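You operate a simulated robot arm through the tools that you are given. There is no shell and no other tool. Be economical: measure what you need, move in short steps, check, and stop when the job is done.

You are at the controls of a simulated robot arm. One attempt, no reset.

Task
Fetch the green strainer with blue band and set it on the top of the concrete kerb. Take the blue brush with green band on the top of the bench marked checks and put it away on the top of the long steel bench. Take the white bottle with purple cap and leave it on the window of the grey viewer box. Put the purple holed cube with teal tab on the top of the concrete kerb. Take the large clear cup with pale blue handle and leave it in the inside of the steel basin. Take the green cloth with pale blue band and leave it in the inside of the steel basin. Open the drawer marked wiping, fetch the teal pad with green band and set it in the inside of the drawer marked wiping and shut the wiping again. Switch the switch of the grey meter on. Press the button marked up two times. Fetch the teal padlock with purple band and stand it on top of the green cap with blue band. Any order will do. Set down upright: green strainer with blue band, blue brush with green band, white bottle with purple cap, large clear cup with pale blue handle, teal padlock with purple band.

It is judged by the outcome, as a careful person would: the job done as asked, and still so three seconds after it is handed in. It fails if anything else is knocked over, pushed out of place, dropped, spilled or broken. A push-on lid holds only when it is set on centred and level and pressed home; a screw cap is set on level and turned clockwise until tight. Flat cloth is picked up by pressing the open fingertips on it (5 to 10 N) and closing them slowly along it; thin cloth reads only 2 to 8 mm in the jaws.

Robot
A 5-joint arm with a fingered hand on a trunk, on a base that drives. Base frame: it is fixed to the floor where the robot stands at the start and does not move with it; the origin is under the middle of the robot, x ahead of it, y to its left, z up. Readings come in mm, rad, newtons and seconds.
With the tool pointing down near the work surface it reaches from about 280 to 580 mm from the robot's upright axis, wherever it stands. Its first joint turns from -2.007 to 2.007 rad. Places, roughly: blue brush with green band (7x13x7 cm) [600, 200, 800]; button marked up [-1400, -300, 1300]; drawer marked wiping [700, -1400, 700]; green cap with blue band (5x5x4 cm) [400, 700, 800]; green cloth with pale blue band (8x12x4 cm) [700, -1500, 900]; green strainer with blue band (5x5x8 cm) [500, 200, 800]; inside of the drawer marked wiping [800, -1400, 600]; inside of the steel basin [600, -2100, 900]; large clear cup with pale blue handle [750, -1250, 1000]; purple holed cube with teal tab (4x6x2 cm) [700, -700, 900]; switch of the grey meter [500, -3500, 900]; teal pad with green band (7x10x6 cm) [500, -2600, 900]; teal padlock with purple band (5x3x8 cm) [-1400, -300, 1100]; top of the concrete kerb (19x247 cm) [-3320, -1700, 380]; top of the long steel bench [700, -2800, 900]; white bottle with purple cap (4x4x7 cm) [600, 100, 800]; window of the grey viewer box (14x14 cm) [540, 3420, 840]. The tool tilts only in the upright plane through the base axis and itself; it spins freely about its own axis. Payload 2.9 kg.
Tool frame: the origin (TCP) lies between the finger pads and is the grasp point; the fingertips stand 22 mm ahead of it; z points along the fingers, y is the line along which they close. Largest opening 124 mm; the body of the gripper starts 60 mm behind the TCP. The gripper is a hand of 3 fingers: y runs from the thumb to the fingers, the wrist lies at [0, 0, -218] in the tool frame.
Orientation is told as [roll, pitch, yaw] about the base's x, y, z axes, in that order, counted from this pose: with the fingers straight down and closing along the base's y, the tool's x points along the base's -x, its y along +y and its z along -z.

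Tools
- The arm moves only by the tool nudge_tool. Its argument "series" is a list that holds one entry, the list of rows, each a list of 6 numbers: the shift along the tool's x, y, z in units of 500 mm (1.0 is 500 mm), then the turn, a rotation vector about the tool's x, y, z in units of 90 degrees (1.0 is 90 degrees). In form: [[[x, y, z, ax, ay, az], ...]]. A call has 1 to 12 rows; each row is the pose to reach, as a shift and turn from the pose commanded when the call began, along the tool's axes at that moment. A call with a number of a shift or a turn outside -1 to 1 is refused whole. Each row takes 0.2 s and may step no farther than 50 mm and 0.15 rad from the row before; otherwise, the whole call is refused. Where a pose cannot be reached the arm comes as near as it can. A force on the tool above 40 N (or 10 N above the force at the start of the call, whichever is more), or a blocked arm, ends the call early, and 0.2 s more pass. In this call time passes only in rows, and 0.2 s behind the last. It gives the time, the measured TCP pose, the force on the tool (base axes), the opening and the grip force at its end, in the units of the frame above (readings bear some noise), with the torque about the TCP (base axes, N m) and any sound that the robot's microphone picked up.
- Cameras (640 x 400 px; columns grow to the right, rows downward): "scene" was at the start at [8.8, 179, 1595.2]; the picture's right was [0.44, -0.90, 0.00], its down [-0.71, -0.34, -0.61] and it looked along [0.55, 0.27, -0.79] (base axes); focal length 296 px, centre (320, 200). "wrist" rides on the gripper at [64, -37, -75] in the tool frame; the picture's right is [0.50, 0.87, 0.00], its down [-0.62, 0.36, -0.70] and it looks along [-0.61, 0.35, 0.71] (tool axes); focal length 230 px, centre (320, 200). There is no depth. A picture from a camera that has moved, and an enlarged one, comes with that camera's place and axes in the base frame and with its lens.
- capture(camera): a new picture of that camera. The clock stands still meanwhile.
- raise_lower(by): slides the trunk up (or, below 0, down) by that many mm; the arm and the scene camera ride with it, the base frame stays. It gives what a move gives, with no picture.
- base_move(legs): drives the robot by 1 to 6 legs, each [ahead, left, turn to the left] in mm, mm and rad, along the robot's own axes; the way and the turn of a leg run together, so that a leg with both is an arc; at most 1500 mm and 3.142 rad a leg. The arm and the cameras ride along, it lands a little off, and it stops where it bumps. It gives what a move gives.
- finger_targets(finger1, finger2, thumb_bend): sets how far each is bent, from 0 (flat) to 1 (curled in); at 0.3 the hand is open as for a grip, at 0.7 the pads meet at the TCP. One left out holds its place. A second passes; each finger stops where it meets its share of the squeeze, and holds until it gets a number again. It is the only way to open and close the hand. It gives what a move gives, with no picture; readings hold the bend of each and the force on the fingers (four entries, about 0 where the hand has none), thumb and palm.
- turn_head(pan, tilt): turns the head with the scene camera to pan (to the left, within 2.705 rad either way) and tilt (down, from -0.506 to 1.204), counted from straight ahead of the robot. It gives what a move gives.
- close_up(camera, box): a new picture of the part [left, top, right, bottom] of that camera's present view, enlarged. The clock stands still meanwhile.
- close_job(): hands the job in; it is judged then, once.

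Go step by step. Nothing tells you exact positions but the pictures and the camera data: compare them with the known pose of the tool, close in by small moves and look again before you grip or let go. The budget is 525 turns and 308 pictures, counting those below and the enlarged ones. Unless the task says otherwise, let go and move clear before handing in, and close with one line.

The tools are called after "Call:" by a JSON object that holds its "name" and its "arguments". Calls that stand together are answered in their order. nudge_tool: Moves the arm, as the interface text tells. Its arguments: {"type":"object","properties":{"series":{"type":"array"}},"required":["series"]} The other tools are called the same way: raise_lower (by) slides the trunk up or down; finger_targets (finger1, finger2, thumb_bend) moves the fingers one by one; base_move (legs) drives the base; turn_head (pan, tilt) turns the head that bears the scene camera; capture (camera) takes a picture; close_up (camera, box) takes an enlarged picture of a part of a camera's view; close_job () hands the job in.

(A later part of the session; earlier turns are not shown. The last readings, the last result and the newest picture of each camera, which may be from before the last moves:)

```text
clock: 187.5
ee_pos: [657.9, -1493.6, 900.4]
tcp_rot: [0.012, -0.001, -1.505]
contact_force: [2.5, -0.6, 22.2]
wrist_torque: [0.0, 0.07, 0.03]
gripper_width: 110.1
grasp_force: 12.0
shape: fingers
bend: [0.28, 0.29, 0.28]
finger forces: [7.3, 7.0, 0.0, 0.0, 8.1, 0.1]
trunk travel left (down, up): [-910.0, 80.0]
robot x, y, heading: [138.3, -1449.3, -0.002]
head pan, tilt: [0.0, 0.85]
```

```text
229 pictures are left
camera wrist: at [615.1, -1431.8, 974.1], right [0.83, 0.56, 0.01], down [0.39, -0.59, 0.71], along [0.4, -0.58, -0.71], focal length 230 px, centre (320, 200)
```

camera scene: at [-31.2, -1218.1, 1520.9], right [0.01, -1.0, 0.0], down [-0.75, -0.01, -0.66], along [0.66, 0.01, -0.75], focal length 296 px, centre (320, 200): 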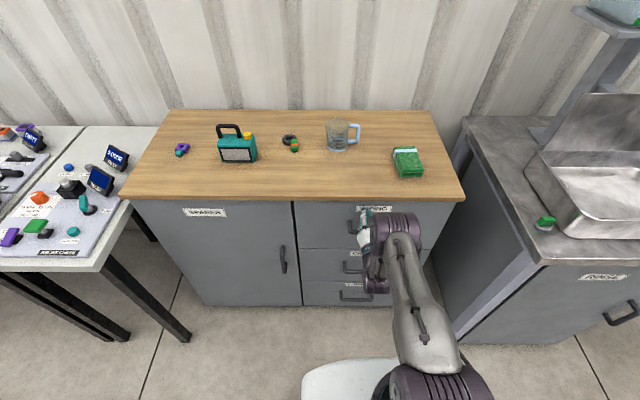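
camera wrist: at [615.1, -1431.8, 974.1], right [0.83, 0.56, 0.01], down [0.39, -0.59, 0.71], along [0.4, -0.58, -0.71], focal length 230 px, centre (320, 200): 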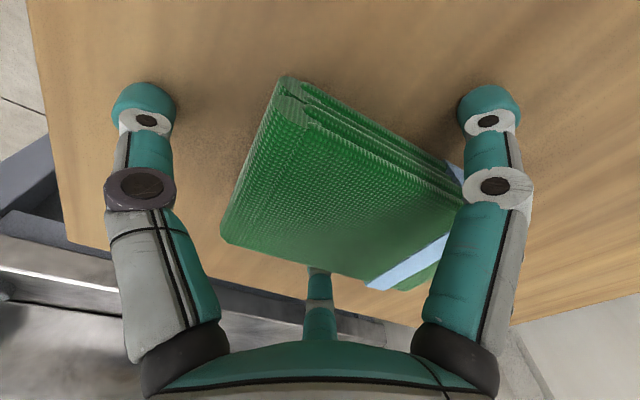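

Call:
{"name": "nudge_tool", "arguments": {"series": [[[0, 0, -0.03, 0, 0, 0]]]}}

Call:
{"name": "finger_targets", "arguments": {"finger1": 0.42, "finger2": 0.42, "thumb_bend": 0.42}}

Call:
{"name": "capture", "arguments": {"camera": "wrist"}}

```text
clock: 187.9
ee_pos: [656.3, -1493.1, 911.3]
tcp_rot: [0.004, 0.0, -1.505]
contact_force: [-0.6, -0.3, 1.1]
wrist_torque: [-0.01, 0.03, 0.0]
gripper_width: 91.7
grasp_force: 0.1
shape: fingers
bend: [0.36, 0.36, 0.34]
finger forces: [0.0, 0.1, 0.0, 0.0, 0.1, 0.0]
trunk travel left (down, up): [-910.0, 80.0]
robot x, y, heading: [140.2, -1447.0, -0.005]
head pan, tilt: [0.0, 0.85]
```

```text
clock: 188.9
ee_pos: [657.5, -1493.1, 912.4]
tcp_rot: [0.008, -0.003, -1.505]
contact_force: [0.0, 0.0, -0.4]
wrist_torque: [0.0, 0.01, 0.0]
gripper_width: 72.5
grasp_force: 0.2
shape: fingers
bend: [0.42, 0.42, 0.42]
finger forces: [0.3, 0.0, 0.0, 0.0, 0.1, 0.1]
trunk travel left (down, up): [-910.0, 80.0]
robot x, y, heading: [142.1, -1447.0, -0.003]
head pan, tilt: [0.0, 0.85]
```

```text
228 pictures are left
camera wrist: at [616.1, -1431.6, 986.5], right [0.83, 0.56, 0.01], down [0.39, -0.59, 0.7], along [0.39, -0.58, -0.71], focal length 230 px, centre (320, 200)
```

wrist: 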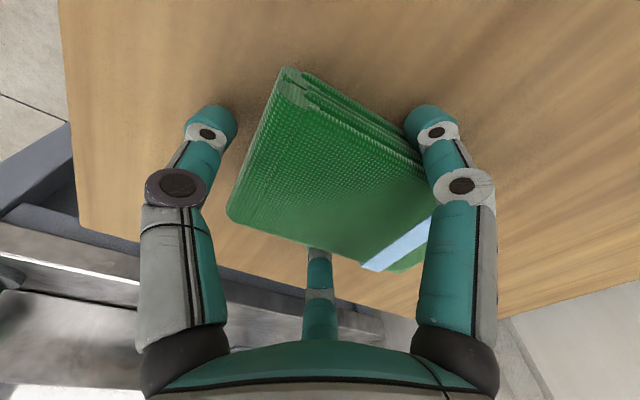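

Call:
{"name": "nudge_tool", "arguments": {"series": [[[0, 0, 0.012, 0, 0, 0]]]}}

Call:
{"name": "finger_targets", "arguments": {"finger1": 0.6, "finger2": 0.6, "thumb_bend": 0.6}}

Call:
{"name": "capture", "arguments": {"camera": "wrist"}}

```text
clock: 189.3
ee_pos: [658.4, -1493.6, 908.5]
tcp_rot: [0.014, -0.001, -1.503]
contact_force: [2.7, 0.0, 18.7]
wrist_torque: [-0.06, 0.91, -0.03]
gripper_width: 72.5
grasp_force: 9.7
shape: fingers
bend: [0.42, 0.42, 0.41]
finger forces: [0.2, 0.1, 0.1, 0.0, 18.4, 0.0]
trunk travel left (down, up): [-910.0, 80.0]
robot x, y, heading: [138.7, -1446.4, 0.002]
head pan, tilt: [0.0, 0.85]
```

```text
clock: 190.2
ee_pos: [656.5, -1494.3, 908.5]
tcp_rot: [0.012, -0.004, -1.506]
contact_force: [-8.3, -0.2, 28.3]
wrist_torque: [-0.05, 1.49, 0.02]
gripper_width: 62.5
grasp_force: 24.7
shape: fingers
bend: [0.45, 0.46, 0.5]
finger forces: [11.8, 11.4, 0.1, 0.0, 26.1, 0.0]
trunk travel left (down, up): [-910.0, 80.0]
robot x, y, heading: [137.3, -1445.9, -0.0]
head pan, tilt: [0.0, 0.85]
stopped: the force on the tool passed its limit at 40 N (the readings are from after the stop); the commanded pose is now the measured one
```

```text
227 pictures are left
camera wrist: at [613.7, -1431.8, 983.2], right [0.83, 0.56, 0.01], down [0.39, -0.59, 0.71], along [0.4, -0.58, -0.71], focal length 230 px, centre (320, 200)
```

wrist: 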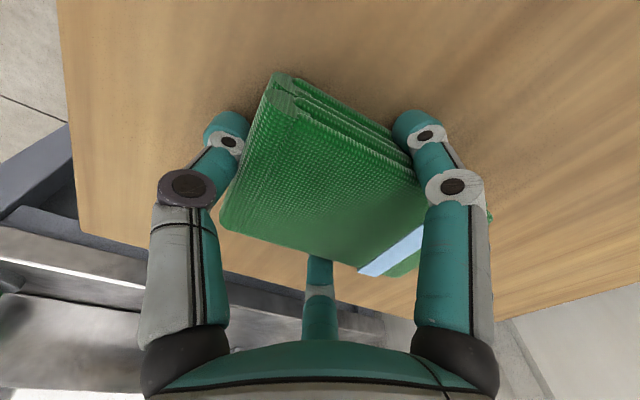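

Call:
{"name": "nudge_tool", "arguments": {"series": [[[0, 0, -0.012, 0, 0, 0]]]}}

Call:
{"name": "finger_targets", "arguments": {"finger1": 0.62, "finger2": 0.62, "thumb_bend": 0.58}}

Call:
{"name": "capture", "arguments": {"camera": "wrist"}}

```text
clock: 190.6
ee_pos: [658.7, -1494.5, 910.6]
tcp_rot: [0.006, -0.002, -1.505]
contact_force: [0.1, 0.0, 0.7]
wrist_torque: [0.0, 0.04, 0.01]
gripper_width: 59.4
grasp_force: 12.9
shape: fingers
bend: [0.45, 0.46, 0.5]
finger forces: [8.7, 8.8, 0.1, 0.1, 8.7, 0.1]
trunk travel left (down, up): [-910.0, 80.0]
robot x, y, heading: [140.3, -1445.7, -0.005]
head pan, tilt: [0.0, 0.85]
```

```text
clock: 191.6
ee_pos: [657.1, -1494.0, 912.0]
tcp_rot: [0.007, -0.003, -1.506]
contact_force: [-0.4, 0.0, -0.9]
wrist_torque: [-0.04, 0.03, 0.0]
gripper_width: 55.2
grasp_force: 11.4
shape: fingers
bend: [0.45, 0.46, 0.52]
finger forces: [8.7, 8.9, 0.0, 0.0, 5.9, 0.0]
trunk travel left (down, up): [-910.0, 80.0]
robot x, y, heading: [145.5, -1447.3, -0.006]
head pan, tilt: [0.0, 0.85]
```

```text
226 pictures are left
camera wrist: at [616.0, -1431.7, 986.2], right [0.83, 0.56, 0.01], down [0.39, -0.59, 0.7], along [0.39, -0.58, -0.71], focal length 230 px, centre (320, 200)
```

wrist: 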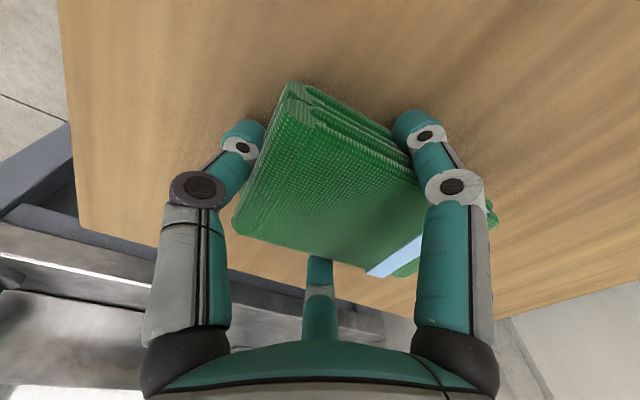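

All three contacts hold the cloth. Squeeze a little more and lift.

Call:
{"name": "finger_targets", "arguments": {"finger1": 0.8, "finger2": 0.8, "thumb_bend": 0.65}}

Call:
{"name": "nudge_tool", "arguments": {"series": [[[0, 0, -0.03, 0, 0, 0], [0, 0, -0.07, 0, 0, 0]]]}}

Call:
{"name": "capture", "arguments": {"camera": "wrist"}}

```text
clock: 192.6
ee_pos: [658.1, -1492.6, 912.3]
tcp_rot: [0.007, -0.001, -1.505]
contact_force: [-0.5, -0.3, 0.6]
wrist_torque: [0.04, -0.01, -0.01]
gripper_width: 47.4
grasp_force: 11.4
shape: fingers
bend: [0.46, 0.46, 0.58]
finger forces: [8.1, 8.2, 0.0, 0.0, 7.9, 0.0]
trunk travel left (down, up): [-910.0, 80.0]
robot x, y, heading: [137.4, -1447.2, -0.001]
head pan, tilt: [0.0, 0.85]
```

```text
clock: 193.2
ee_pos: [656.9, -1493.6, 947.4]
tcp_rot: [0.009, -0.001, -1.504]
contact_force: [-0.5, 0.2, -1.4]
wrist_torque: [0.03, -0.02, -0.01]
gripper_width: 47.2
grasp_force: 12.2
shape: fingers
bend: [0.46, 0.46, 0.58]
finger forces: [8.2, 8.2, 0.1, 0.1, 7.8, 0.0]
trunk travel left (down, up): [-910.0, 80.0]
robot x, y, heading: [137.2, -1446.8, -0.002]
head pan, tilt: [0.0, 0.85]
```

```text
225 pictures are left
camera wrist: at [615.0, -1431.7, 1021.1], right [0.83, 0.56, 0.01], down [0.39, -0.59, 0.71], along [0.4, -0.58, -0.71], focal length 230 px, centre (320, 200)
```

wrist: 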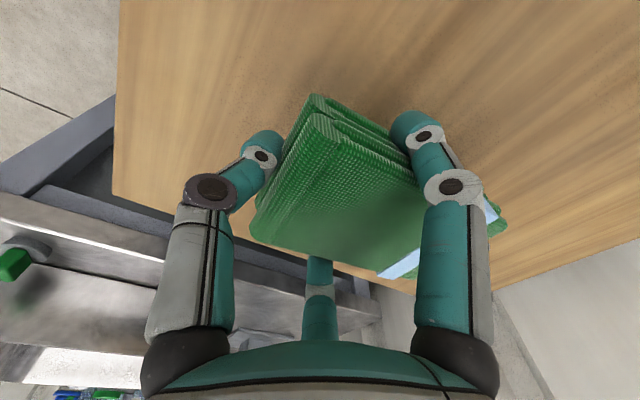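

The cloth is lifted cleanly. I'll raise, retract, and strafe right to the basin.

Call:
{"name": "nudge_tool", "arguments": {"series": [[[0, 0, -0.09, 0, 0, 0], [0, -0.06, -0.16, 0, 0, 0], [0, -0.14, -0.2, 0, 0, 0], [0, -0.22, -0.22, 0, 0, 0]]]}}

Call:
{"name": "base_move", "arguments": {"legs": [[-350, 0, 0], [0, -600, 0]]}}

Call:
{"name": "turn_head", "arguments": {"pan": -0.15, "tilt": 0.95}}

Call:
{"name": "capture", "arguments": {"camera": "scene"}}

```text
clock: 194.2
ee_pos: [545.8, -1499.2, 1057.0]
tcp_rot: [0.008, -0.003, -1.504]
contact_force: [-0.2, -0.9, -1.0]
wrist_torque: [0.01, 0.02, -0.03]
gripper_width: 47.4
grasp_force: 12.3
shape: fingers
bend: [0.46, 0.46, 0.59]
finger forces: [8.2, 8.5, 0.0, 0.1, 7.5, 0.0]
trunk travel left (down, up): [-910.0, 80.0]
robot x, y, heading: [137.2, -1448.1, 0.001]
head pan, tilt: [0.0, 0.85]
```

```text
clock: 199.5
ee_pos: [193.3, -2086.1, 1058.4]
tcp_rot: [0.006, -0.001, -1.494]
contact_force: [-0.8, 0.2, -0.8]
wrist_torque: [0.0, 0.0, 0.01]
gripper_width: 47.0
grasp_force: 12.1
shape: fingers
bend: [0.46, 0.46, 0.59]
finger forces: [8.3, 8.5, 0.0, 0.1, 7.4, 0.1]
trunk travel left (down, up): [-910.0, 80.0]
robot x, y, heading: [-209.6, -2037.7, 0.007]
head pan, tilt: [0.0, 0.85]
```

```text
clock: 200.2
ee_pos: [194.9, -2087.6, 1057.6]
tcp_rot: [0.006, -0.003, -1.494]
contact_force: [-0.4, 1.0, -0.9]
wrist_torque: [0.0, 0.01, 0.01]
gripper_width: 47.0
grasp_force: 12.3
shape: fingers
bend: [0.46, 0.46, 0.59]
finger forces: [8.3, 8.4, 0.1, 0.0, 7.4, 0.0]
trunk travel left (down, up): [-910.0, 80.0]
robot x, y, heading: [-216.2, -2037.6, 0.004]
head pan, tilt: [-0.15, 0.949]
```

```text
224 pictures are left
camera scene: at [-201.7, -1903.4, 1802.8], right [-0.14, -0.99, 0.0], down [-0.8, 0.12, -0.58], along [0.58, -0.08, -0.81], focal length 296 px, centre (320, 200)
```

scene: 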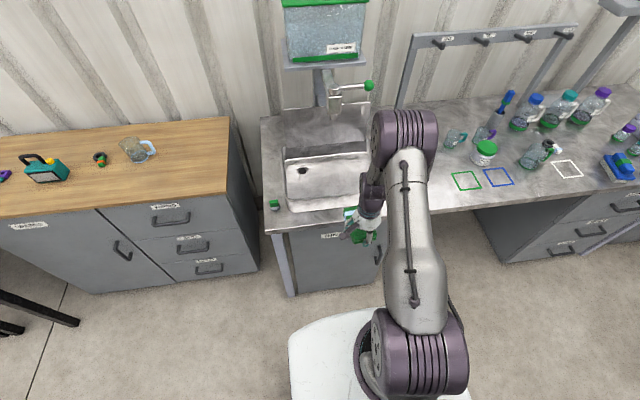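

The basin spans about x 445–690, y −1890…−2200, with a tap overhanging near [570,-2162,1280]. I'll approach its left-front part.

Call:
{"name": "base_move", "arguments": {"legs": [[240, 45, 0]]}}

Call:
{"name": "turn_head", "arguments": {"pan": 0.0, "tilt": 0.8}}

Call:
{"name": "capture", "arguments": {"camera": "scene"}}

Call:
{"name": "capture", "arguments": {"camera": "wrist"}}

```text
clock: 202.0
ee_pos: [436.8, -2042.1, 1057.2]
tcp_rot: [0.007, -0.002, -1.5]
contact_force: [0.1, 0.9, 0.0]
wrist_torque: [0.0, 0.06, -0.03]
gripper_width: 47.3
grasp_force: 12.2
shape: fingers
bend: [0.46, 0.46, 0.59]
finger forces: [8.3, 8.4, 0.0, 0.1, 7.6, 0.1]
trunk travel left (down, up): [-910.0, 80.0]
robot x, y, heading: [30.3, -1994.6, 0.007]
head pan, tilt: [-0.15, 0.949]
```

```text
clock: 202.7
ee_pos: [436.9, -2042.2, 1057.3]
tcp_rot: [0.006, 0.001, -1.499]
contact_force: [0.0, -0.3, -0.9]
wrist_torque: [0.02, 0.01, -0.02]
gripper_width: 47.4
grasp_force: 12.6
shape: fingers
bend: [0.46, 0.46, 0.59]
finger forces: [8.3, 8.4, 0.0, 0.0, 7.5, 0.0]
trunk travel left (down, up): [-910.0, 80.0]
robot x, y, heading: [27.0, -1994.2, 0.003]
head pan, tilt: [0.0, 0.799]
```

```text
223 pictures are left
camera scene: at [50.5, -1844.9, 1814.2], right [0.0, -1.0, 0.0], down [-0.72, 0.0, -0.7], along [0.7, 0.0, -0.72], focal length 296 px, centre (320, 200)
```

scene: 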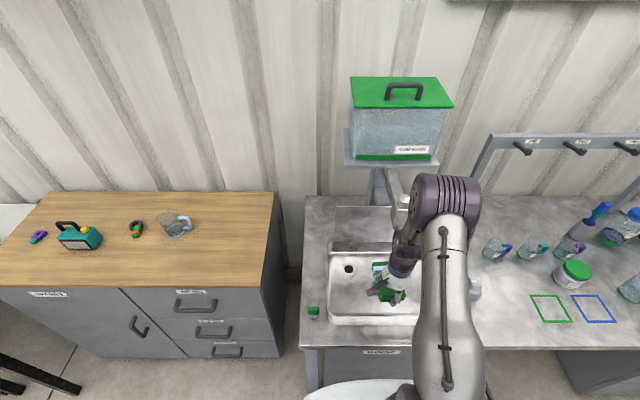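

```text
222 pictures are left
camera wrist: at [394.8, -1979.9, 1130.7], right [0.83, 0.56, 0.01], down [0.4, -0.59, 0.7], along [0.4, -0.58, -0.71], focal length 230 px, centre (320, 200)
```

wrist: 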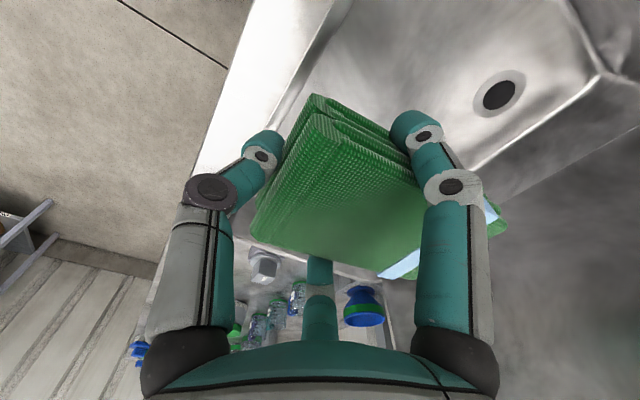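

Call:
{"name": "nudge_tool", "arguments": {"series": [[[0.05, 0.004, 0.06, 0, 0, 0], [0.114, 0.008, 0.12, 0, 0, 0], [0.114, 0.008, 0.16, 0, 0, 0], [0.11, 0.09, 0.16, 0, 0, 0], [0.104, 0.16, 0.18, 0, 0, 0]]]}}

Call:
{"name": "capture", "arguments": {"camera": "scene"}}

Call:
{"name": "capture", "arguments": {"camera": "wrist"}}

```text
clock: 203.9
ee_pos: [519.4, -1986.0, 963.9]
tcp_rot: [0.005, -0.001, -1.499]
contact_force: [-0.3, -0.3, -1.1]
wrist_torque: [-0.01, 0.08, 0.0]
gripper_width: 46.9
grasp_force: 13.9
shape: fingers
bend: [0.46, 0.46, 0.59]
finger forces: [9.8, 9.9, 0.0, 0.0, 7.9, 0.0]
trunk travel left (down, up): [-910.0, 80.0]
robot x, y, heading: [28.5, -1988.7, 0.001]
head pan, tilt: [0.0, 0.799]
```

```text
221 pictures are left
camera scene: at [57.1, -1845.9, 1814.2], right [0.0, -1.0, 0.0], down [-0.72, 0.0, -0.69], along [0.69, 0.0, -0.72], focal length 296 px, centre (320, 200)
```

scene: 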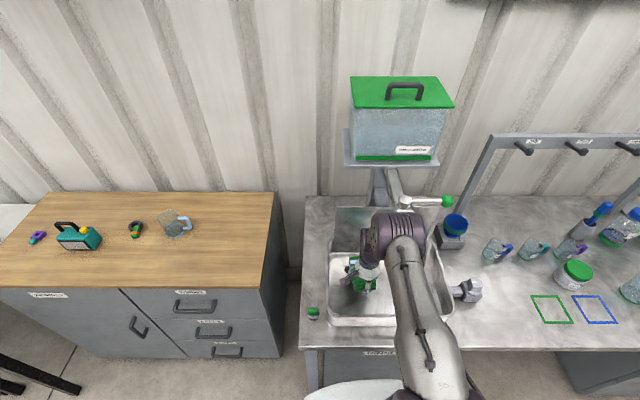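

```text
220 pictures are left
camera wrist: at [477.4, -1924.2, 1038.1], right [0.83, 0.56, 0.0], down [0.4, -0.59, 0.7], along [0.4, -0.58, -0.71], focal length 230 px, centre (320, 200)
```

wrist: 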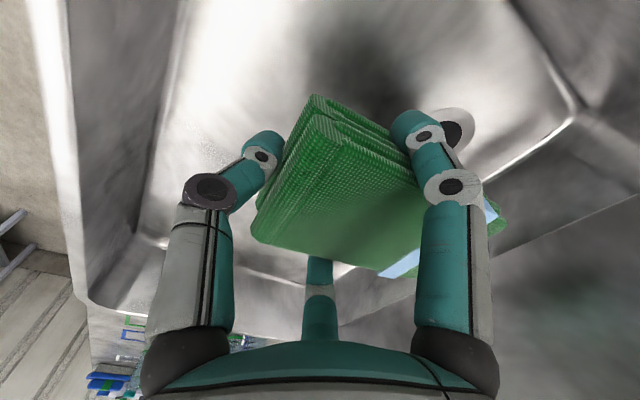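

The cloth is over the basin floor. Lowering in steps.

Call:
{"name": "nudge_tool", "arguments": {"series": [[[0, 0, 0.04, 0, 0, 0], [0, 0, 0.08, 0, 0, 0]]]}}

Call:
{"name": "capture", "arguments": {"camera": "wrist"}}

```text
clock: 204.5
ee_pos: [514.6, -1984.6, 925.7]
tcp_rot: [0.005, -0.002, -1.499]
contact_force: [0.4, 0.1, -1.6]
wrist_torque: [-0.01, 0.05, 0.01]
gripper_width: 47.2
grasp_force: 13.6
shape: fingers
bend: [0.46, 0.46, 0.59]
finger forces: [9.8, 9.9, 0.0, 0.0, 7.7, 0.0]
trunk travel left (down, up): [-910.0, 80.0]
robot x, y, heading: [27.6, -1993.5, 0.006]
head pan, tilt: [0.0, 0.799]
```

```text
219 pictures are left
camera wrist: at [473.5, -1924.3, 999.5], right [0.83, 0.56, 0.01], down [0.4, -0.59, 0.7], along [0.4, -0.58, -0.71], focal length 230 px, centre (320, 200)
```

wrist: 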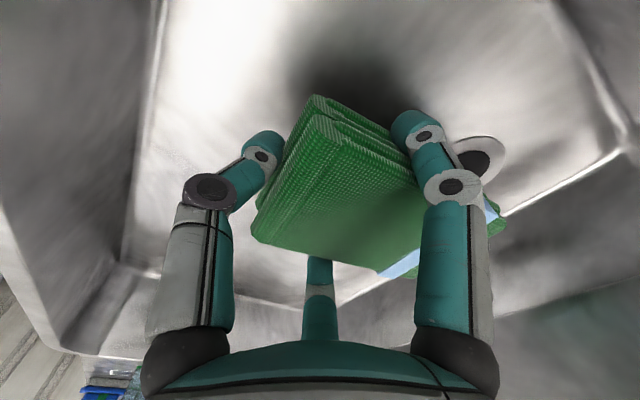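

Call:
{"name": "nudge_tool", "arguments": {"series": [[[0, 0, 0.012, 0, 0, 0]]]}}

Call:
{"name": "nudge_tool", "arguments": {"series": [[[0, 0, 0.012, 0, 0, 0]]]}}

Call:
{"name": "capture", "arguments": {"camera": "wrist"}}

```text
clock: 204.9
ee_pos: [513.6, -1983.3, 919.8]
tcp_rot: [0.007, -0.001, -1.499]
contact_force: [0.4, -0.4, -0.3]
wrist_torque: [-0.05, -0.03, 0.0]
gripper_width: 47.2
grasp_force: 13.0
shape: fingers
bend: [0.46, 0.46, 0.59]
finger forces: [9.8, 9.9, 0.0, 0.0, 7.7, 0.1]
trunk travel left (down, up): [-910.0, 80.0]
robot x, y, heading: [27.7, -1988.2, -0.001]
head pan, tilt: [0.0, 0.799]
```

```text
clock: 205.3
ee_pos: [513.8, -1986.1, 915.6]
tcp_rot: [0.01, 0.0, -1.498]
contact_force: [1.0, -1.0, -0.8]
wrist_torque: [-0.02, 0.02, -0.01]
gripper_width: 47.2
grasp_force: 14.1
shape: fingers
bend: [0.46, 0.46, 0.59]
finger forces: [9.8, 10.0, 0.0, 0.1, 7.8, 0.0]
trunk travel left (down, up): [-910.0, 80.0]
robot x, y, heading: [25.5, -1992.6, 0.007]
head pan, tilt: [0.0, 0.799]
```

```text
218 pictures are left
camera wrist: at [470.9, -1922.6, 989.0], right [0.83, 0.56, 0.01], down [0.39, -0.59, 0.7], along [0.4, -0.58, -0.71], focal length 230 px, centre (320, 200)
```

wrist: 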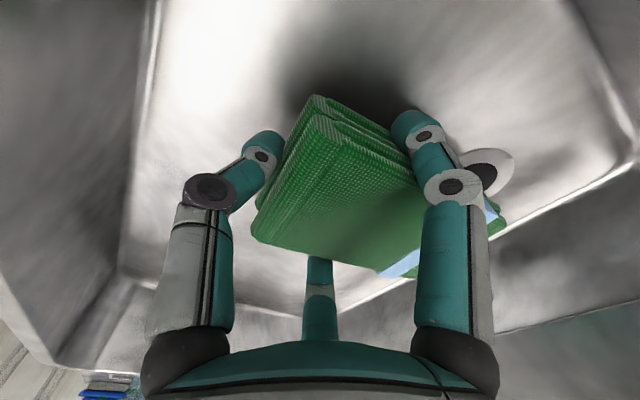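

Call:
{"name": "raise_lower", "arguments": {"by": -15}}

Call:
{"name": "raise_lower", "arguments": {"by": -10}}

Call:
{"name": "raise_lower", "arguments": {"by": -8}}

```text
clock: 205.9
ee_pos: [513.3, -1984.6, 900.4]
tcp_rot: [0.007, -0.001, -1.501]
contact_force: [-0.7, 0.5, 0.2]
wrist_torque: [0.02, -0.01, -0.01]
gripper_width: 47.4
grasp_force: 14.0
shape: fingers
bend: [0.46, 0.46, 0.59]
finger forces: [9.8, 9.9, 0.0, 0.0, 7.8, 0.0]
trunk travel left (down, up): [-895.0, 95.0]
robot x, y, heading: [26.1, -1989.6, 0.003]
head pan, tilt: [0.0, 0.799]
```

```text
clock: 206.6
ee_pos: [514.1, -1982.8, 896.6]
tcp_rot: [0.017, 0.0, -1.498]
contact_force: [-7.0, -0.8, 30.3]
wrist_torque: [-0.09, 0.96, -0.01]
gripper_width: 47.6
grasp_force: 26.7
shape: fingers
bend: [0.46, 0.46, 0.62]
finger forces: [10.0, 10.1, 0.0, 0.0, 31.8, 0.1]
trunk travel left (down, up): [-886.0, 104.0]
robot x, y, heading: [29.2, -1991.5, -0.001]
head pan, tilt: [0.0, 0.799]
stopped: the force on the tool passed its limit at 48 N (the readings are from after the stop); the commanded pose is now the measured one
```

```text
clock: 206.9
ee_pos: [513.6, -1984.3, 895.7]
tcp_rot: [0.017, -0.003, -1.5]
contact_force: [-10.5, -0.6, 30.8]
wrist_torque: [-0.04, 1.14, -0.01]
gripper_width: 48.1
grasp_force: 26.6
shape: fingers
bend: [0.46, 0.46, 0.61]
finger forces: [10.2, 10.3, 0.0, 0.0, 32.4, 0.0]
trunk travel left (down, up): [-885.0, 105.0]
robot x, y, heading: [28.9, -1990.4, 0.005]
head pan, tilt: [0.0, 0.799]
stopped: the force on the tool passed its limit at 50 N (the readings are from after the stop); the commanded pose is now the measured one
```

Touched down (thumb tip on the basin floor). I'll relieve slightly, open, and rise.

Call:
{"name": "raise_lower", "arguments": {"by": 4}}

Call:
{"name": "finger_targets", "arguments": {"finger1": 0.36, "finger2": 0.36, "thumb_bend": 0.36}}

Call:
{"name": "raise_lower", "arguments": {"by": 100}}

Call:
{"name": "capture", "arguments": {"camera": "wrist"}}

```text
clock: 207.4
ee_pos: [516.3, -1983.0, 896.0]
tcp_rot: [0.017, -0.002, -1.499]
contact_force: [0.0, 0.2, -0.5]
wrist_torque: [-0.02, 0.0, 0.02]
gripper_width: 46.6
grasp_force: 12.8
shape: fingers
bend: [0.46, 0.46, 0.6]
finger forces: [9.4, 9.6, 0.0, 0.0, 7.1, 0.0]
trunk travel left (down, up): [-889.0, 101.0]
robot x, y, heading: [24.1, -1989.3, 0.001]
head pan, tilt: [0.0, 0.799]
```

```text
clock: 208.4
ee_pos: [516.5, -1984.1, 895.9]
tcp_rot: [0.016, -0.002, -1.5]
contact_force: [0.2, 0.1, -0.2]
wrist_torque: [0.01, 0.01, -0.01]
gripper_width: 87.9
grasp_force: 0.1
shape: fingers
bend: [0.36, 0.36, 0.36]
finger forces: [0.1, 0.1, 0.0, 0.0, 0.1, 0.0]
trunk travel left (down, up): [-889.0, 101.0]
robot x, y, heading: [27.1, -1993.4, -0.001]
head pan, tilt: [0.0, 0.799]
```

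```text
clock: 209.8
ee_pos: [518.0, -1983.8, 996.9]
tcp_rot: [0.016, -0.001, -1.499]
contact_force: [0.3, -0.1, 0.0]
wrist_torque: [0.02, 0.02, -0.02]
gripper_width: 87.6
grasp_force: 0.1
shape: fingers
bend: [0.36, 0.36, 0.36]
finger forces: [0.0, 0.1, 0.1, 0.0, 0.0, 0.0]
trunk travel left (down, up): [-989.0, 1.0]
robot x, y, heading: [29.2, -1990.2, 0.0]
head pan, tilt: [0.0, 0.799]
```

```text
217 pictures are left
camera wrist: at [474.3, -1922.6, 1070.3], right [0.83, 0.56, 0.01], down [0.39, -0.59, 0.71], along [0.4, -0.58, -0.71], focal length 230 px, centre (320, 200)
```

wrist: 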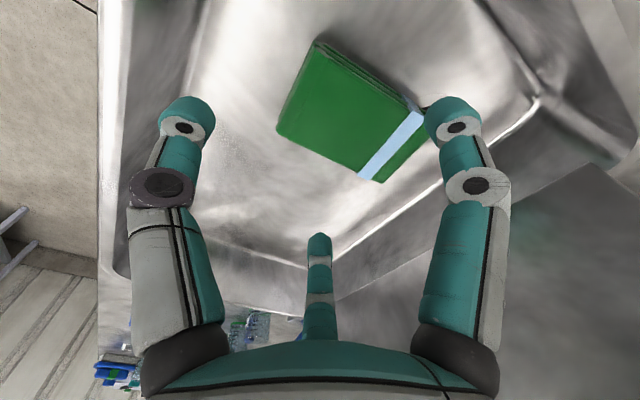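

The cloth lies in the basin. Next the cup: I'll retract and go to the wooden bench, turning the tool so the handle falls between fingers.

Call:
{"name": "nudge_tool", "arguments": {"series": [[[0, -0.06, -0.05, 0, 0, -0.09], [0, -0.14, -0.1, 0, 0, -0.18], [0, -0.22, -0.14, 0, 0, -0.287]]]}}

Call:
{"name": "base_move", "arguments": {"legs": [[-250, 0, 0], [0, 740, 0], [350, 0, 0]]}}

Call:
{"name": "capture", "arguments": {"camera": "wrist"}}

Call:
{"name": "capture", "arguments": {"camera": "scene"}}

```text
refused: row 3 steps farther than a row can; nothing moved
```

```text
clock: 217.1
ee_pos: [615.1, -1248.0, 998.0]
tcp_rot: [0.018, -0.001, -1.508]
contact_force: [-0.2, -0.6, 0.2]
wrist_torque: [0.0, 0.02, 0.0]
gripper_width: 87.7
grasp_force: 0.1
shape: fingers
bend: [0.36, 0.36, 0.36]
finger forces: [0.0, 0.0, 0.0, 0.1, 0.1, 0.0]
trunk travel left (down, up): [-989.0, 1.0]
robot x, y, heading: [129.2, -1250.3, -0.002]
head pan, tilt: [0.0, 0.799]
```

```text
216 pictures are left
camera wrist: at [572.4, -1187.1, 1070.7], right [0.83, 0.55, 0.01], down [0.38, -0.59, 0.71], along [0.4, -0.58, -0.71], focal length 230 px, centre (320, 200)
```

wrist: 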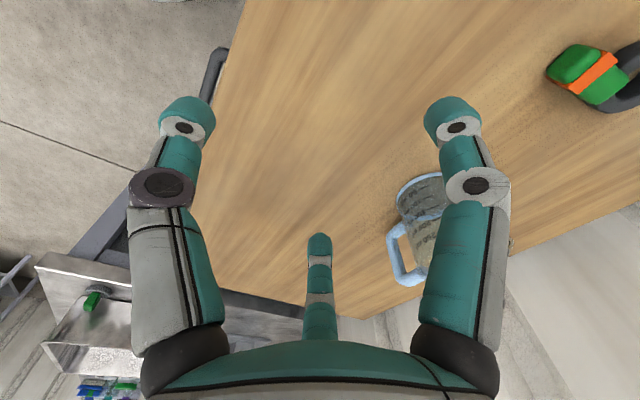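

```text
215 pictures are left
camera scene: at [147.7, -1105.6, 1892.7], right [-0.01, -1.0, 0.0], down [-0.72, 0.0, -0.7], along [0.7, 0.0, -0.72], focal length 296 px, centre (320, 200)
```

scene: 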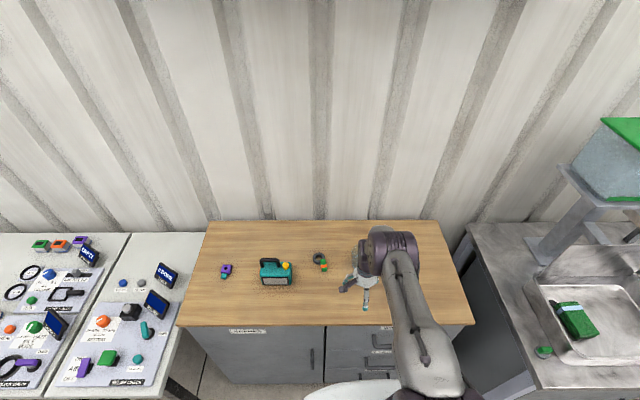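

The nudge was refused but the drive went fine. I'll now raise, retract slightly and turn the tool for a clear view of the cup.

Call:
{"name": "nudge_tool", "arguments": {"series": [[[0, -0.04, -0.04, 0, 0, -0.09], [0, -0.08, -0.08, 0, 0, -0.18], [0, -0.12, -0.12, 0, 0, -0.27], [0, -0.14, -0.14, 0, 0, -0.29]]]}}

Call:
{"name": "capture", "arguments": {"camera": "wrist"}}

Call:
{"name": "close_up", "arguments": {"camera": "scene", "box": [290, 200, 420, 300]}}

```text
clock: 218.1
ee_pos: [544.2, -1254.3, 1069.2]
tcp_rot: [0.014, -0.009, -1.049]
contact_force: [0.3, -0.3, 0.2]
wrist_torque: [0.0, 0.01, -0.01]
gripper_width: 87.5
grasp_force: 0.1
shape: fingers
bend: [0.36, 0.36, 0.36]
finger forces: [0.0, 0.0, 0.0, 0.0, 0.0, 0.1]
trunk travel left (down, up): [-989.0, 1.0]
robot x, y, heading: [126.1, -1251.4, -0.003]
head pan, tilt: [0.0, 0.799]
```

```text
214 pictures are left
camera wrist: at [480.1, -1216.2, 1141.9], right [0.5, 0.86, 0.01], down [0.6, -0.36, 0.71], along [0.62, -0.35, -0.7], focal length 230 px, centre (320, 200)
```

wrist: 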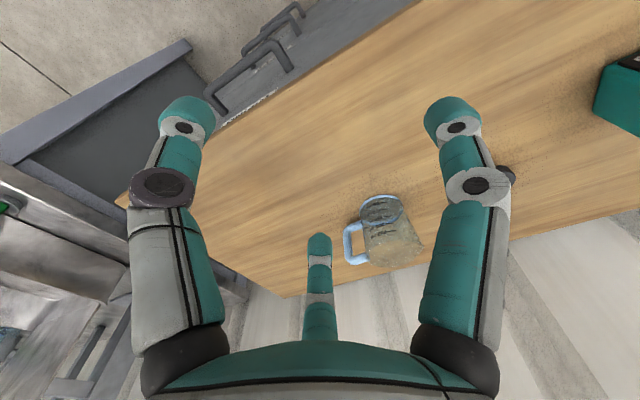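

```text
4.00 times, centred on (355, 250) of scene
camera zoom: at [148.0, -1105.7, 1892.7], right [-0.01, -1.0, 0.0], down [-0.72, 0.0, -0.7], along [0.7, 0.0, -0.72], focal length 1182 px, centre (180, 0)
```

zoom: 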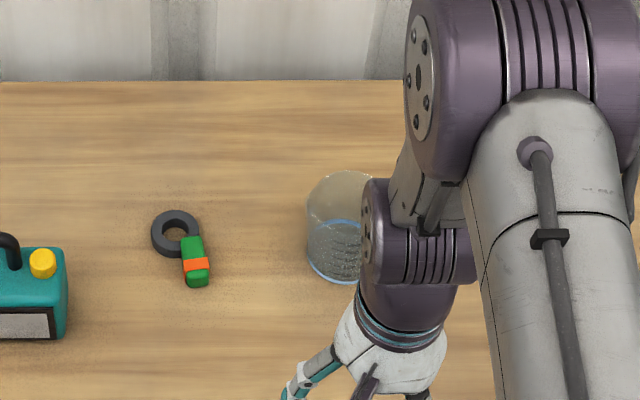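

Call:
{"name": "raise_lower", "arguments": {"by": -120}}

Call:
{"name": "nudge_tool", "arguments": {"series": [[[0, 0, -0.09, 0, 0, 0], [0, 0, -0.18, 0, 0, 0], [0, 0, -0.26, 0, 0, 0]]]}}

Call:
{"name": "base_move", "arguments": {"legs": [[115, -10, 0]]}}

Call:
{"name": "capture", "arguments": {"camera": "wrist"}}

```text
clock: 219.6
ee_pos: [546.1, -1254.2, 949.3]
tcp_rot: [0.014, -0.007, -1.052]
contact_force: [0.4, -0.3, -0.4]
wrist_torque: [0.0, 0.0, -0.03]
gripper_width: 87.8
grasp_force: 0.1
shape: fingers
bend: [0.36, 0.36, 0.36]
finger forces: [0.0, 0.1, 0.1, 0.0, 0.0, 0.0]
trunk travel left (down, up): [-869.0, 121.0]
robot x, y, heading: [123.5, -1250.7, -0.005]
head pan, tilt: [0.0, 0.799]
```

```text
clock: 220.4
ee_pos: [542.8, -1254.3, 1078.3]
tcp_rot: [0.014, -0.01, -1.053]
contact_force: [-0.2, -0.1, -0.3]
wrist_torque: [0.01, 0.0, 0.02]
gripper_width: 87.9
grasp_force: 0.0
shape: fingers
bend: [0.36, 0.36, 0.36]
finger forces: [0.0, 0.1, 0.1, 0.1, 0.1, 0.0]
trunk travel left (down, up): [-869.0, 121.0]
robot x, y, heading: [125.6, -1249.0, -0.004]
head pan, tilt: [0.0, 0.799]
```

```text
clock: 221.6
ee_pos: [660.9, -1261.9, 1077.2]
tcp_rot: [0.015, -0.007, -1.05]
contact_force: [0.1, -0.4, -0.5]
wrist_torque: [0.01, 0.02, 0.02]
gripper_width: 87.9
grasp_force: 0.0
shape: fingers
bend: [0.36, 0.36, 0.36]
finger forces: [0.0, 0.0, 0.1, 0.1, 0.0, 0.1]
trunk travel left (down, up): [-869.0, 121.0]
robot x, y, heading: [242.6, -1264.2, -0.005]
head pan, tilt: [0.0, 0.799]
```

```text
212 pictures are left
camera wrist: at [595.5, -1225.4, 1150.7], right [0.5, 0.86, 0.01], down [0.61, -0.36, 0.71], along [0.62, -0.35, -0.7], focal length 230 px, centre (320, 200)
```

wrist: 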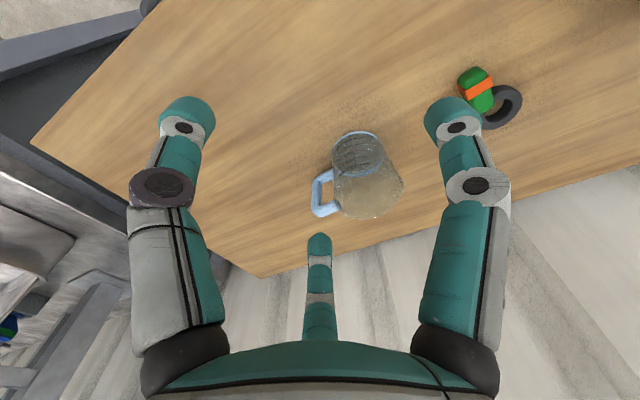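

The cup stands at about [806,-1273], top z≈942, handle pointing toward −y. I'll open wider and hover above with the handle in the finger gap.

Call:
{"name": "finger_targets", "arguments": {"finger1": 0.2, "finger2": 0.2, "thumb_bend": 0.2}}

Call:
{"name": "nudge_tool", "arguments": {"series": [[[-0.04, 0.06, 0, 0, 0, 0.04], [-0.08, 0.12, 0.02, 0, 0, 0.08], [-0.12, 0.18, 0.04, 0, 0, 0.12], [-0.163, 0.24, 0.06, 0, 0, 0.12], [-0.163, 0.24, 0.11, 0, 0, 0.12]]]}}

Call:
{"name": "capture", "arguments": {"camera": "wrist"}}

```text
clock: 222.6
ee_pos: [660.6, -1263.1, 1077.6]
tcp_rot: [0.015, -0.009, -1.048]
contact_force: [-0.2, 0.2, 0.6]
wrist_torque: [-0.02, -0.01, 0.02]
gripper_width: 120.2
grasp_force: 0.0
shape: fingers
bend: [0.2, 0.2, 0.2]
finger forces: [0.0, 0.1, 0.1, 0.0, 0.0, 0.1]
trunk travel left (down, up): [-869.0, 121.0]
robot x, y, heading: [241.5, -1267.6, -0.002]
head pan, tilt: [0.0, 0.799]
```

```text
clock: 223.8
ee_pos: [804.7, -1275.4, 1025.2]
tcp_rot: [0.013, -0.004, -1.237]
contact_force: [0.3, 0.0, -0.8]
wrist_torque: [0.0, -0.02, 0.03]
gripper_width: 120.3
grasp_force: 0.1
shape: fingers
bend: [0.2, 0.2, 0.2]
finger forces: [0.1, 0.1, 0.0, 0.0, 0.0, 0.0]
trunk travel left (down, up): [-869.0, 121.0]
robot x, y, heading: [243.8, -1263.0, -0.002]
head pan, tilt: [0.0, 0.799]
```

```text
211 pictures are left
camera wrist: at [748.4, -1226.6, 1099.0], right [0.66, 0.76, 0.01], down [0.53, -0.47, 0.71], along [0.54, -0.46, -0.7], focal length 230 px, centre (320, 200)
```

wrist: 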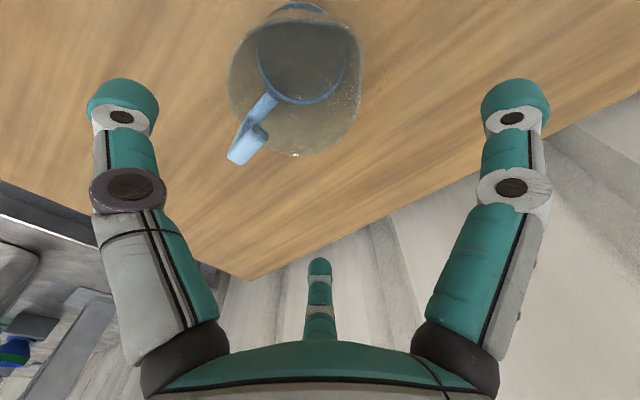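

Closer view puts the cup axis at about [777,-1269]. Adjusting before descending.

Call:
{"name": "nudge_tool", "arguments": {"series": [[[0.031, -0.046, 0, 0, 0, 0]]]}}

Call:
{"name": "capture", "arguments": {"camera": "wrist"}}

```text
clock: 224.2
ee_pos: [778.3, -1266.8, 1026.2]
tcp_rot: [0.017, -0.005, -1.239]
contact_force: [0.4, -0.1, -0.8]
wrist_torque: [0.02, 0.0, 0.01]
gripper_width: 120.3
grasp_force: 0.0
shape: fingers
bend: [0.2, 0.2, 0.2]
finger forces: [0.0, 0.0, 0.1, 0.0, 0.1, 0.0]
trunk travel left (down, up): [-869.0, 121.0]
robot x, y, heading: [243.4, -1262.9, -0.0]
head pan, tilt: [0.0, 0.799]
```

```text
210 pictures are left
camera wrist: at [720.9, -1217.7, 1099.7], right [0.66, 0.76, 0.01], down [0.53, -0.47, 0.71], along [0.54, -0.46, -0.7], focal length 230 px, centre (320, 200)
```

wrist: 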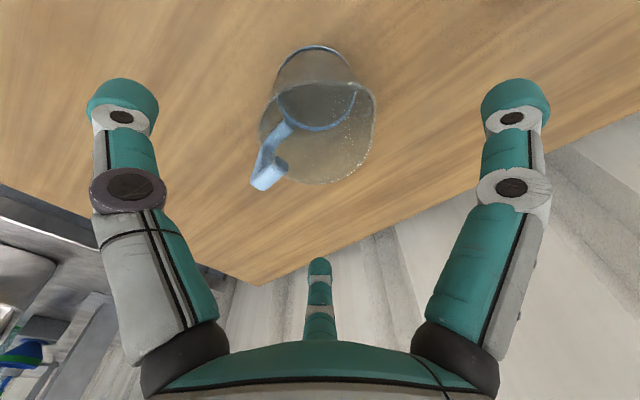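

Well centred; handle sits in the gap between thumb and the lower finger. Descending.

Call:
{"name": "nudge_tool", "arguments": {"series": [[[0, 0, 0.07, 0, 0, 0], [0, 0, 0.14, 0, 0, 0], [0, 0, 0.2, 0, 0, 0]]]}}

Call:
{"name": "capture", "arguments": {"camera": "wrist"}}

```text
clock: 225.0
ee_pos: [782.3, -1266.8, 925.5]
tcp_rot: [0.014, -0.005, -1.238]
contact_force: [-0.2, -0.4, -0.2]
wrist_torque: [0.02, -0.01, -0.04]
gripper_width: 120.5
grasp_force: 0.3
shape: fingers
bend: [0.2, 0.2, 0.2]
finger forces: [0.0, 0.0, 0.0, 0.0, 0.1, 0.0]
trunk travel left (down, up): [-869.0, 121.0]
robot x, y, heading: [244.5, -1261.6, -0.001]
head pan, tilt: [0.0, 0.799]
```

```text
209 pictures are left
camera wrist: at [725.0, -1217.4, 999.5], right [0.66, 0.76, 0.01], down [0.53, -0.47, 0.71], along [0.54, -0.46, -0.7], focal length 230 px, centre (320, 200)
```

wrist: 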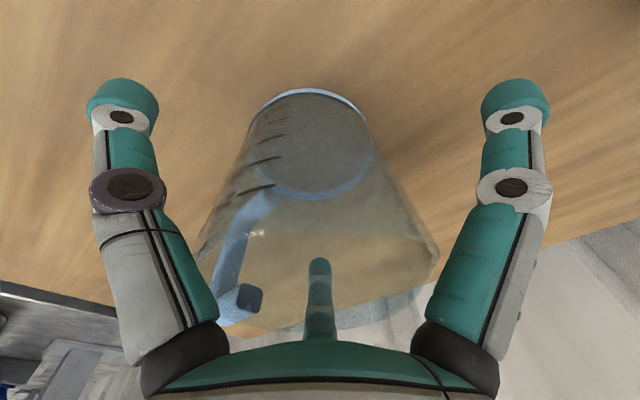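

Call:
{"name": "finger_targets", "arguments": {"finger1": 0.34, "finger2": 0.34, "thumb_bend": 0.34}}

Call:
{"name": "capture", "arguments": {"camera": "wrist"}}

```text
clock: 226.0
ee_pos: [781.5, -1266.0, 927.3]
tcp_rot: [0.014, -0.005, -1.238]
contact_force: [-0.6, -0.5, 1.2]
wrist_torque: [0.0, -0.02, 0.02]
gripper_width: 94.4
grasp_force: 1.9
shape: fingers
bend: [0.34, 0.33, 0.34]
finger forces: [0.1, 2.0, 0.0, 0.1, 1.8, 0.1]
trunk travel left (down, up): [-869.0, 121.0]
robot x, y, heading: [241.6, -1264.2, -0.003]
head pan, tilt: [0.0, 0.799]
```

```text
208 pictures are left
camera wrist: at [724.5, -1217.4, 999.9], right [0.66, 0.76, 0.01], down [0.53, -0.47, 0.71], along [0.54, -0.46, -0.7], focal length 230 px, centre (320, 200)
```

wrist: 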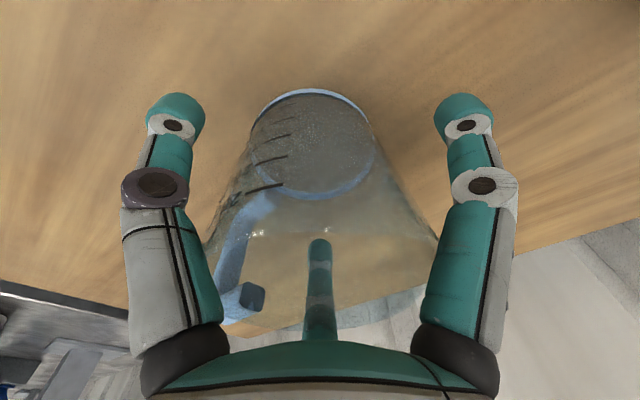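

Call:
{"name": "finger_targets", "arguments": {"finger1": 0.5, "finger2": 0.5, "thumb_bend": 0.5}}

Call:
{"name": "capture", "arguments": {"camera": "wrist"}}

```text
clock: 227.0
ee_pos: [781.1, -1267.4, 926.8]
tcp_rot: [0.017, -0.005, -1.238]
contact_force: [1.7, -1.4, 9.5]
wrist_torque: [-0.12, 0.08, 0.05]
gripper_width: 55.6
grasp_force: 21.3
shape: fingers
bend: [0.49, 0.43, 0.5]
finger forces: [3.1, 22.1, 0.0, 0.0, 18.3, 0.1]
trunk travel left (down, up): [-869.0, 121.0]
robot x, y, heading: [244.8, -1262.3, -0.005]
head pan, tilt: [0.0, 0.799]
```

```text
207 pictures are left
camera wrist: at [724.2, -1217.7, 1000.5], right [0.66, 0.76, 0.01], down [0.53, -0.47, 0.71], along [0.54, -0.46, -0.7], focal length 230 px, centre (320, 200)
```

wrist: 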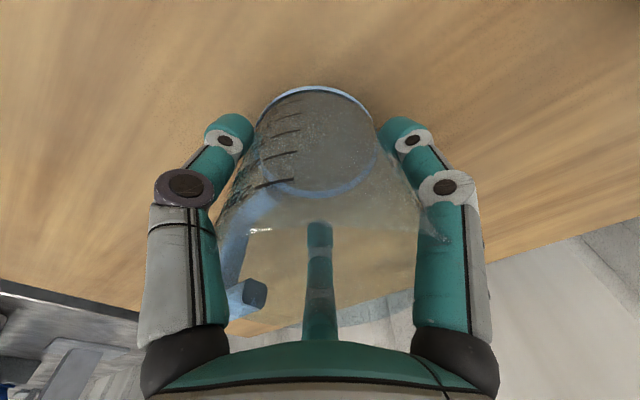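

Call:
{"name": "finger_targets", "arguments": {"finger1": 0.65, "finger2": 0.6, "thumb_bend": 0.6}}

Call:
{"name": "nudge_tool", "arguments": {"series": [[[0, 0, -0.02, 0, 0, 0], [0, 0, -0.05, 0, 0, 0]]]}}

Call:
{"name": "capture", "arguments": {"camera": "wrist"}}

```text
clock: 228.0
ee_pos: [780.8, -1266.5, 926.3]
tcp_rot: [0.017, -0.004, -1.237]
contact_force: [1.4, -0.9, 13.1]
wrist_torque: [0.08, 0.22, 0.03]
gripper_width: 49.6
grasp_force: 41.1
shape: fingers
bend: [0.51, 0.43, 0.54]
finger forces: [15.5, 33.7, 0.1, 0.1, 33.6, 0.0]
trunk travel left (down, up): [-869.0, 121.0]
robot x, y, heading: [243.6, -1260.6, -0.003]
head pan, tilt: [0.0, 0.799]
```

```text
clock: 228.6
ee_pos: [780.4, -1265.0, 951.0]
tcp_rot: [0.014, -0.004, -1.237]
contact_force: [0.0, -0.1, -1.5]
wrist_torque: [-0.03, 0.0, 0.02]
gripper_width: 49.7
grasp_force: 37.9
shape: fingers
bend: [0.51, 0.44, 0.54]
finger forces: [14.3, 30.5, 0.1, 0.0, 30.3, 0.1]
trunk travel left (down, up): [-869.0, 121.0]
robot x, y, heading: [242.6, -1262.9, -0.0]
head pan, tilt: [0.0, 0.799]
```

```text
206 pictures are left
camera wrist: at [722.2, -1216.8, 1023.4], right [0.66, 0.76, 0.01], down [0.53, -0.47, 0.71], along [0.54, -0.46, -0.7], focal length 230 px, centre (320, 200)
```

wrist: 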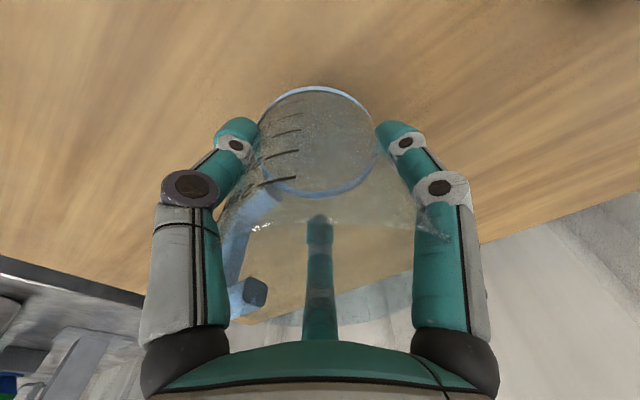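

The cup is held. Raise, retract, then drive to the basin's right half.

Call:
{"name": "nudge_tool", "arguments": {"series": [[[0, 0, -0.09, 0, 0, 0], [0, 0, -0.18, 0, 0, 0], [0.028, -0.082, -0.2, 0, 0, 0], [0.056, -0.164, -0.2, 0, 0, 0], [0.085, -0.246, -0.2, 0, 0, 0]]]}}

Call:
{"name": "base_move", "arguments": {"legs": [[-450, 0, 0], [0, -800, 0]]}}

Call:
{"name": "turn_head", "arguments": {"pan": -0.2, "tilt": 0.7}}

Call:
{"name": "capture", "arguments": {"camera": "scene"}}

```text
clock: 229.8
ee_pos: [647.4, -1266.3, 1046.8]
tcp_rot: [0.018, -0.007, -1.237]
contact_force: [0.3, 1.2, -0.7]
wrist_torque: [0.0, -0.01, -0.02]
gripper_width: 49.5
grasp_force: 34.1
shape: fingers
bend: [0.51, 0.45, 0.54]
finger forces: [14.7, 26.7, 0.0, 0.0, 27.3, 0.1]
trunk travel left (down, up): [-869.0, 121.0]
robot x, y, heading: [247.5, -1264.0, -0.003]
head pan, tilt: [0.0, 0.799]
```

```text
clock: 236.3
ee_pos: [198.1, -2059.3, 1045.8]
tcp_rot: [0.015, -0.004, -1.264]
contact_force: [-0.5, 0.6, -0.2]
wrist_torque: [0.01, 0.01, 0.02]
gripper_width: 49.3
grasp_force: 34.7
shape: fingers
bend: [0.51, 0.45, 0.54]
finger forces: [14.8, 26.5, 0.0, 0.0, 27.2, 0.0]
trunk travel left (down, up): [-869.0, 121.0]
robot x, y, heading: [-208.4, -2042.7, -0.027]
head pan, tilt: [0.0, 0.799]
```

```text
clock: 237.0
ee_pos: [195.8, -2059.8, 1046.8]
tcp_rot: [0.012, -0.004, -1.265]
contact_force: [-0.6, -0.2, -0.7]
wrist_torque: [0.01, 0.04, -0.05]
gripper_width: 49.5
grasp_force: 34.6
shape: fingers
bend: [0.51, 0.45, 0.54]
finger forces: [14.6, 26.5, 0.1, 0.0, 27.3, 0.0]
trunk travel left (down, up): [-869.0, 121.0]
robot x, y, heading: [-207.9, -2046.9, -0.026]
head pan, tilt: [-0.201, 0.7]
```

```text
205 pictures are left
camera scene: at [-177.5, -1915.9, 1780.9], right [-0.23, -0.97, 0.0], down [-0.63, 0.15, -0.76], along [0.74, -0.17, -0.64], focal length 296 px, centre (320, 200)
```

scene: 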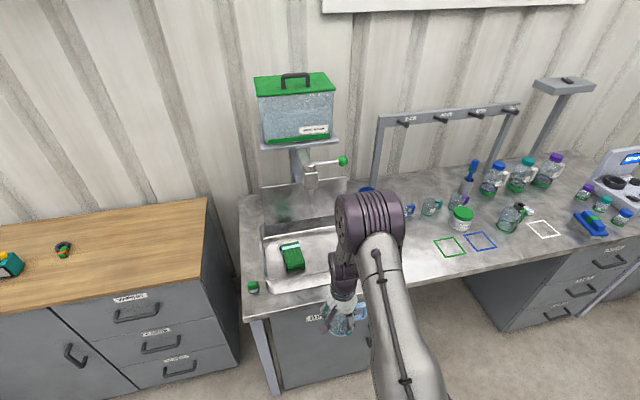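

Call:
{"name": "base_move", "arguments": {"legs": [[0, -50, 0.026], [235, 0, 0]]}}

Call:
{"name": "capture", "arguments": {"camera": "wrist"}}

Call:
{"name": "capture", "arguments": {"camera": "scene"}}

```text
clock: 239.3
ee_pos: [434.4, -2098.8, 1046.9]
tcp_rot: [0.014, -0.007, -1.238]
contact_force: [0.6, -0.2, 0.3]
wrist_torque: [0.01, 0.01, 0.0]
gripper_width: 49.3
grasp_force: 34.2
shape: fingers
bend: [0.51, 0.45, 0.54]
finger forces: [14.8, 26.4, 0.1, 0.0, 27.1, 0.0]
trunk travel left (down, up): [-869.0, 121.0]
robot x, y, heading: [31.0, -2096.3, -0.002]
head pan, tilt: [-0.201, 0.7]
```

```text
204 pictures are left
camera wrist: at [377.1, -2050.1, 1119.8], right [0.65, 0.76, 0.01], down [0.53, -0.47, 0.71], along [0.54, -0.46, -0.7], focal length 230 px, centre (320, 200)
```

wrist: 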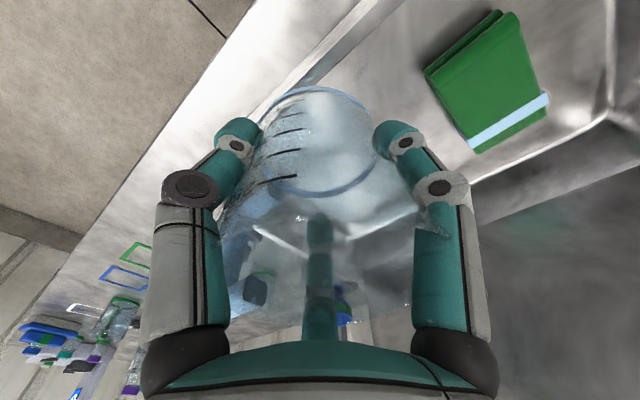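

```text
203 pictures are left
camera scene: at [55.2, -1965.2, 1780.9], right [-0.2, -0.98, 0.0], down [-0.63, 0.13, -0.77], along [0.75, -0.15, -0.64], focal length 296 px, centre (320, 200)
```

scene: 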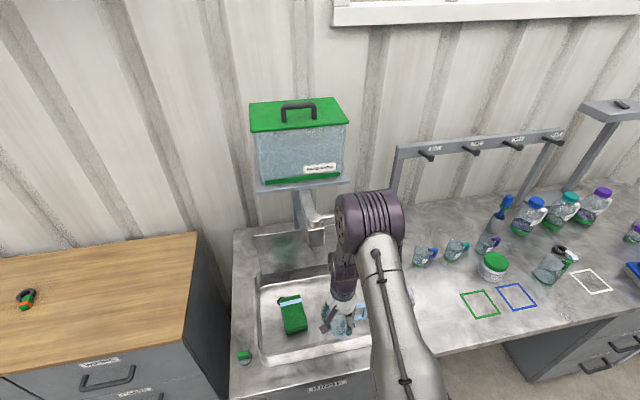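

Call:
{"name": "nudge_tool", "arguments": {"series": [[[-0.022, 0.042, 0.02, 0, 0, 0], [-0.045, 0.084, 0.05, 0, 0, 0], [-0.067, 0.125, 0.09, 0, 0, 0], [-0.067, 0.125, 0.15, 0, 0, 0]]]}}

Call:
{"name": "capture", "arguments": {"camera": "wrist"}}

Call:
{"name": "capture", "arguments": {"camera": "scene"}}

```text
clock: 240.3
ee_pos: [508.2, -2109.9, 970.8]
tcp_rot: [0.014, -0.006, -1.237]
contact_force: [-0.8, -0.1, -0.6]
wrist_torque: [0.03, 0.01, 0.01]
gripper_width: 49.3
grasp_force: 33.1
shape: fingers
bend: [0.51, 0.45, 0.54]
finger forces: [14.8, 25.4, 0.0, 0.0, 26.6, 0.0]
trunk travel left (down, up): [-869.0, 121.0]
robot x, y, heading: [33.1, -2093.7, -0.002]
head pan, tilt: [-0.201, 0.7]
```

```text
202 pictures are left
camera wrist: at [450.6, -2061.1, 1044.4], right [0.65, 0.76, 0.01], down [0.53, -0.47, 0.71], along [0.54, -0.46, -0.7], focal length 230 px, centre (320, 200)
```

wrist: 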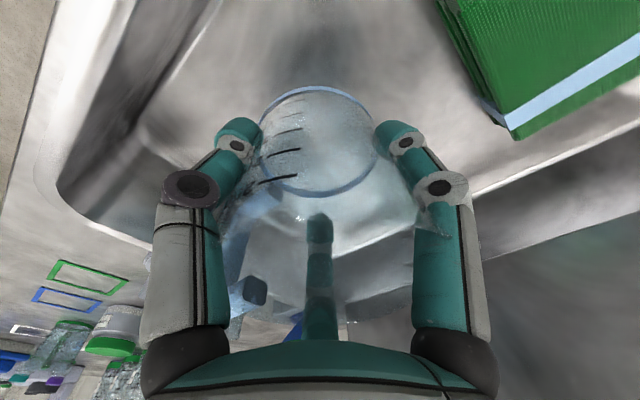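

```text
201 pictures are left
camera scene: at [56.2, -1965.2, 1781.0], right [-0.2, -0.98, 0.0], down [-0.63, 0.13, -0.76], along [0.75, -0.15, -0.64], focal length 296 px, centre (320, 200)
```

scene: 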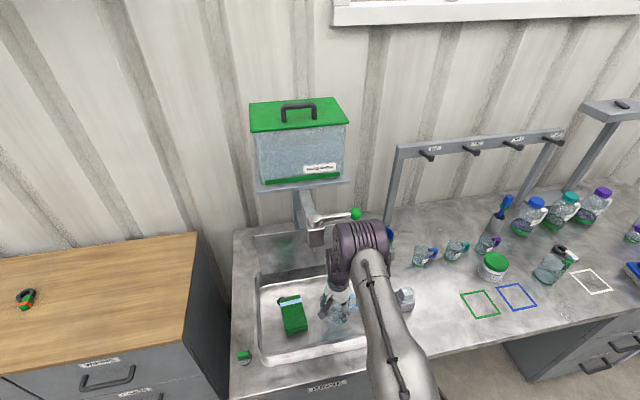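

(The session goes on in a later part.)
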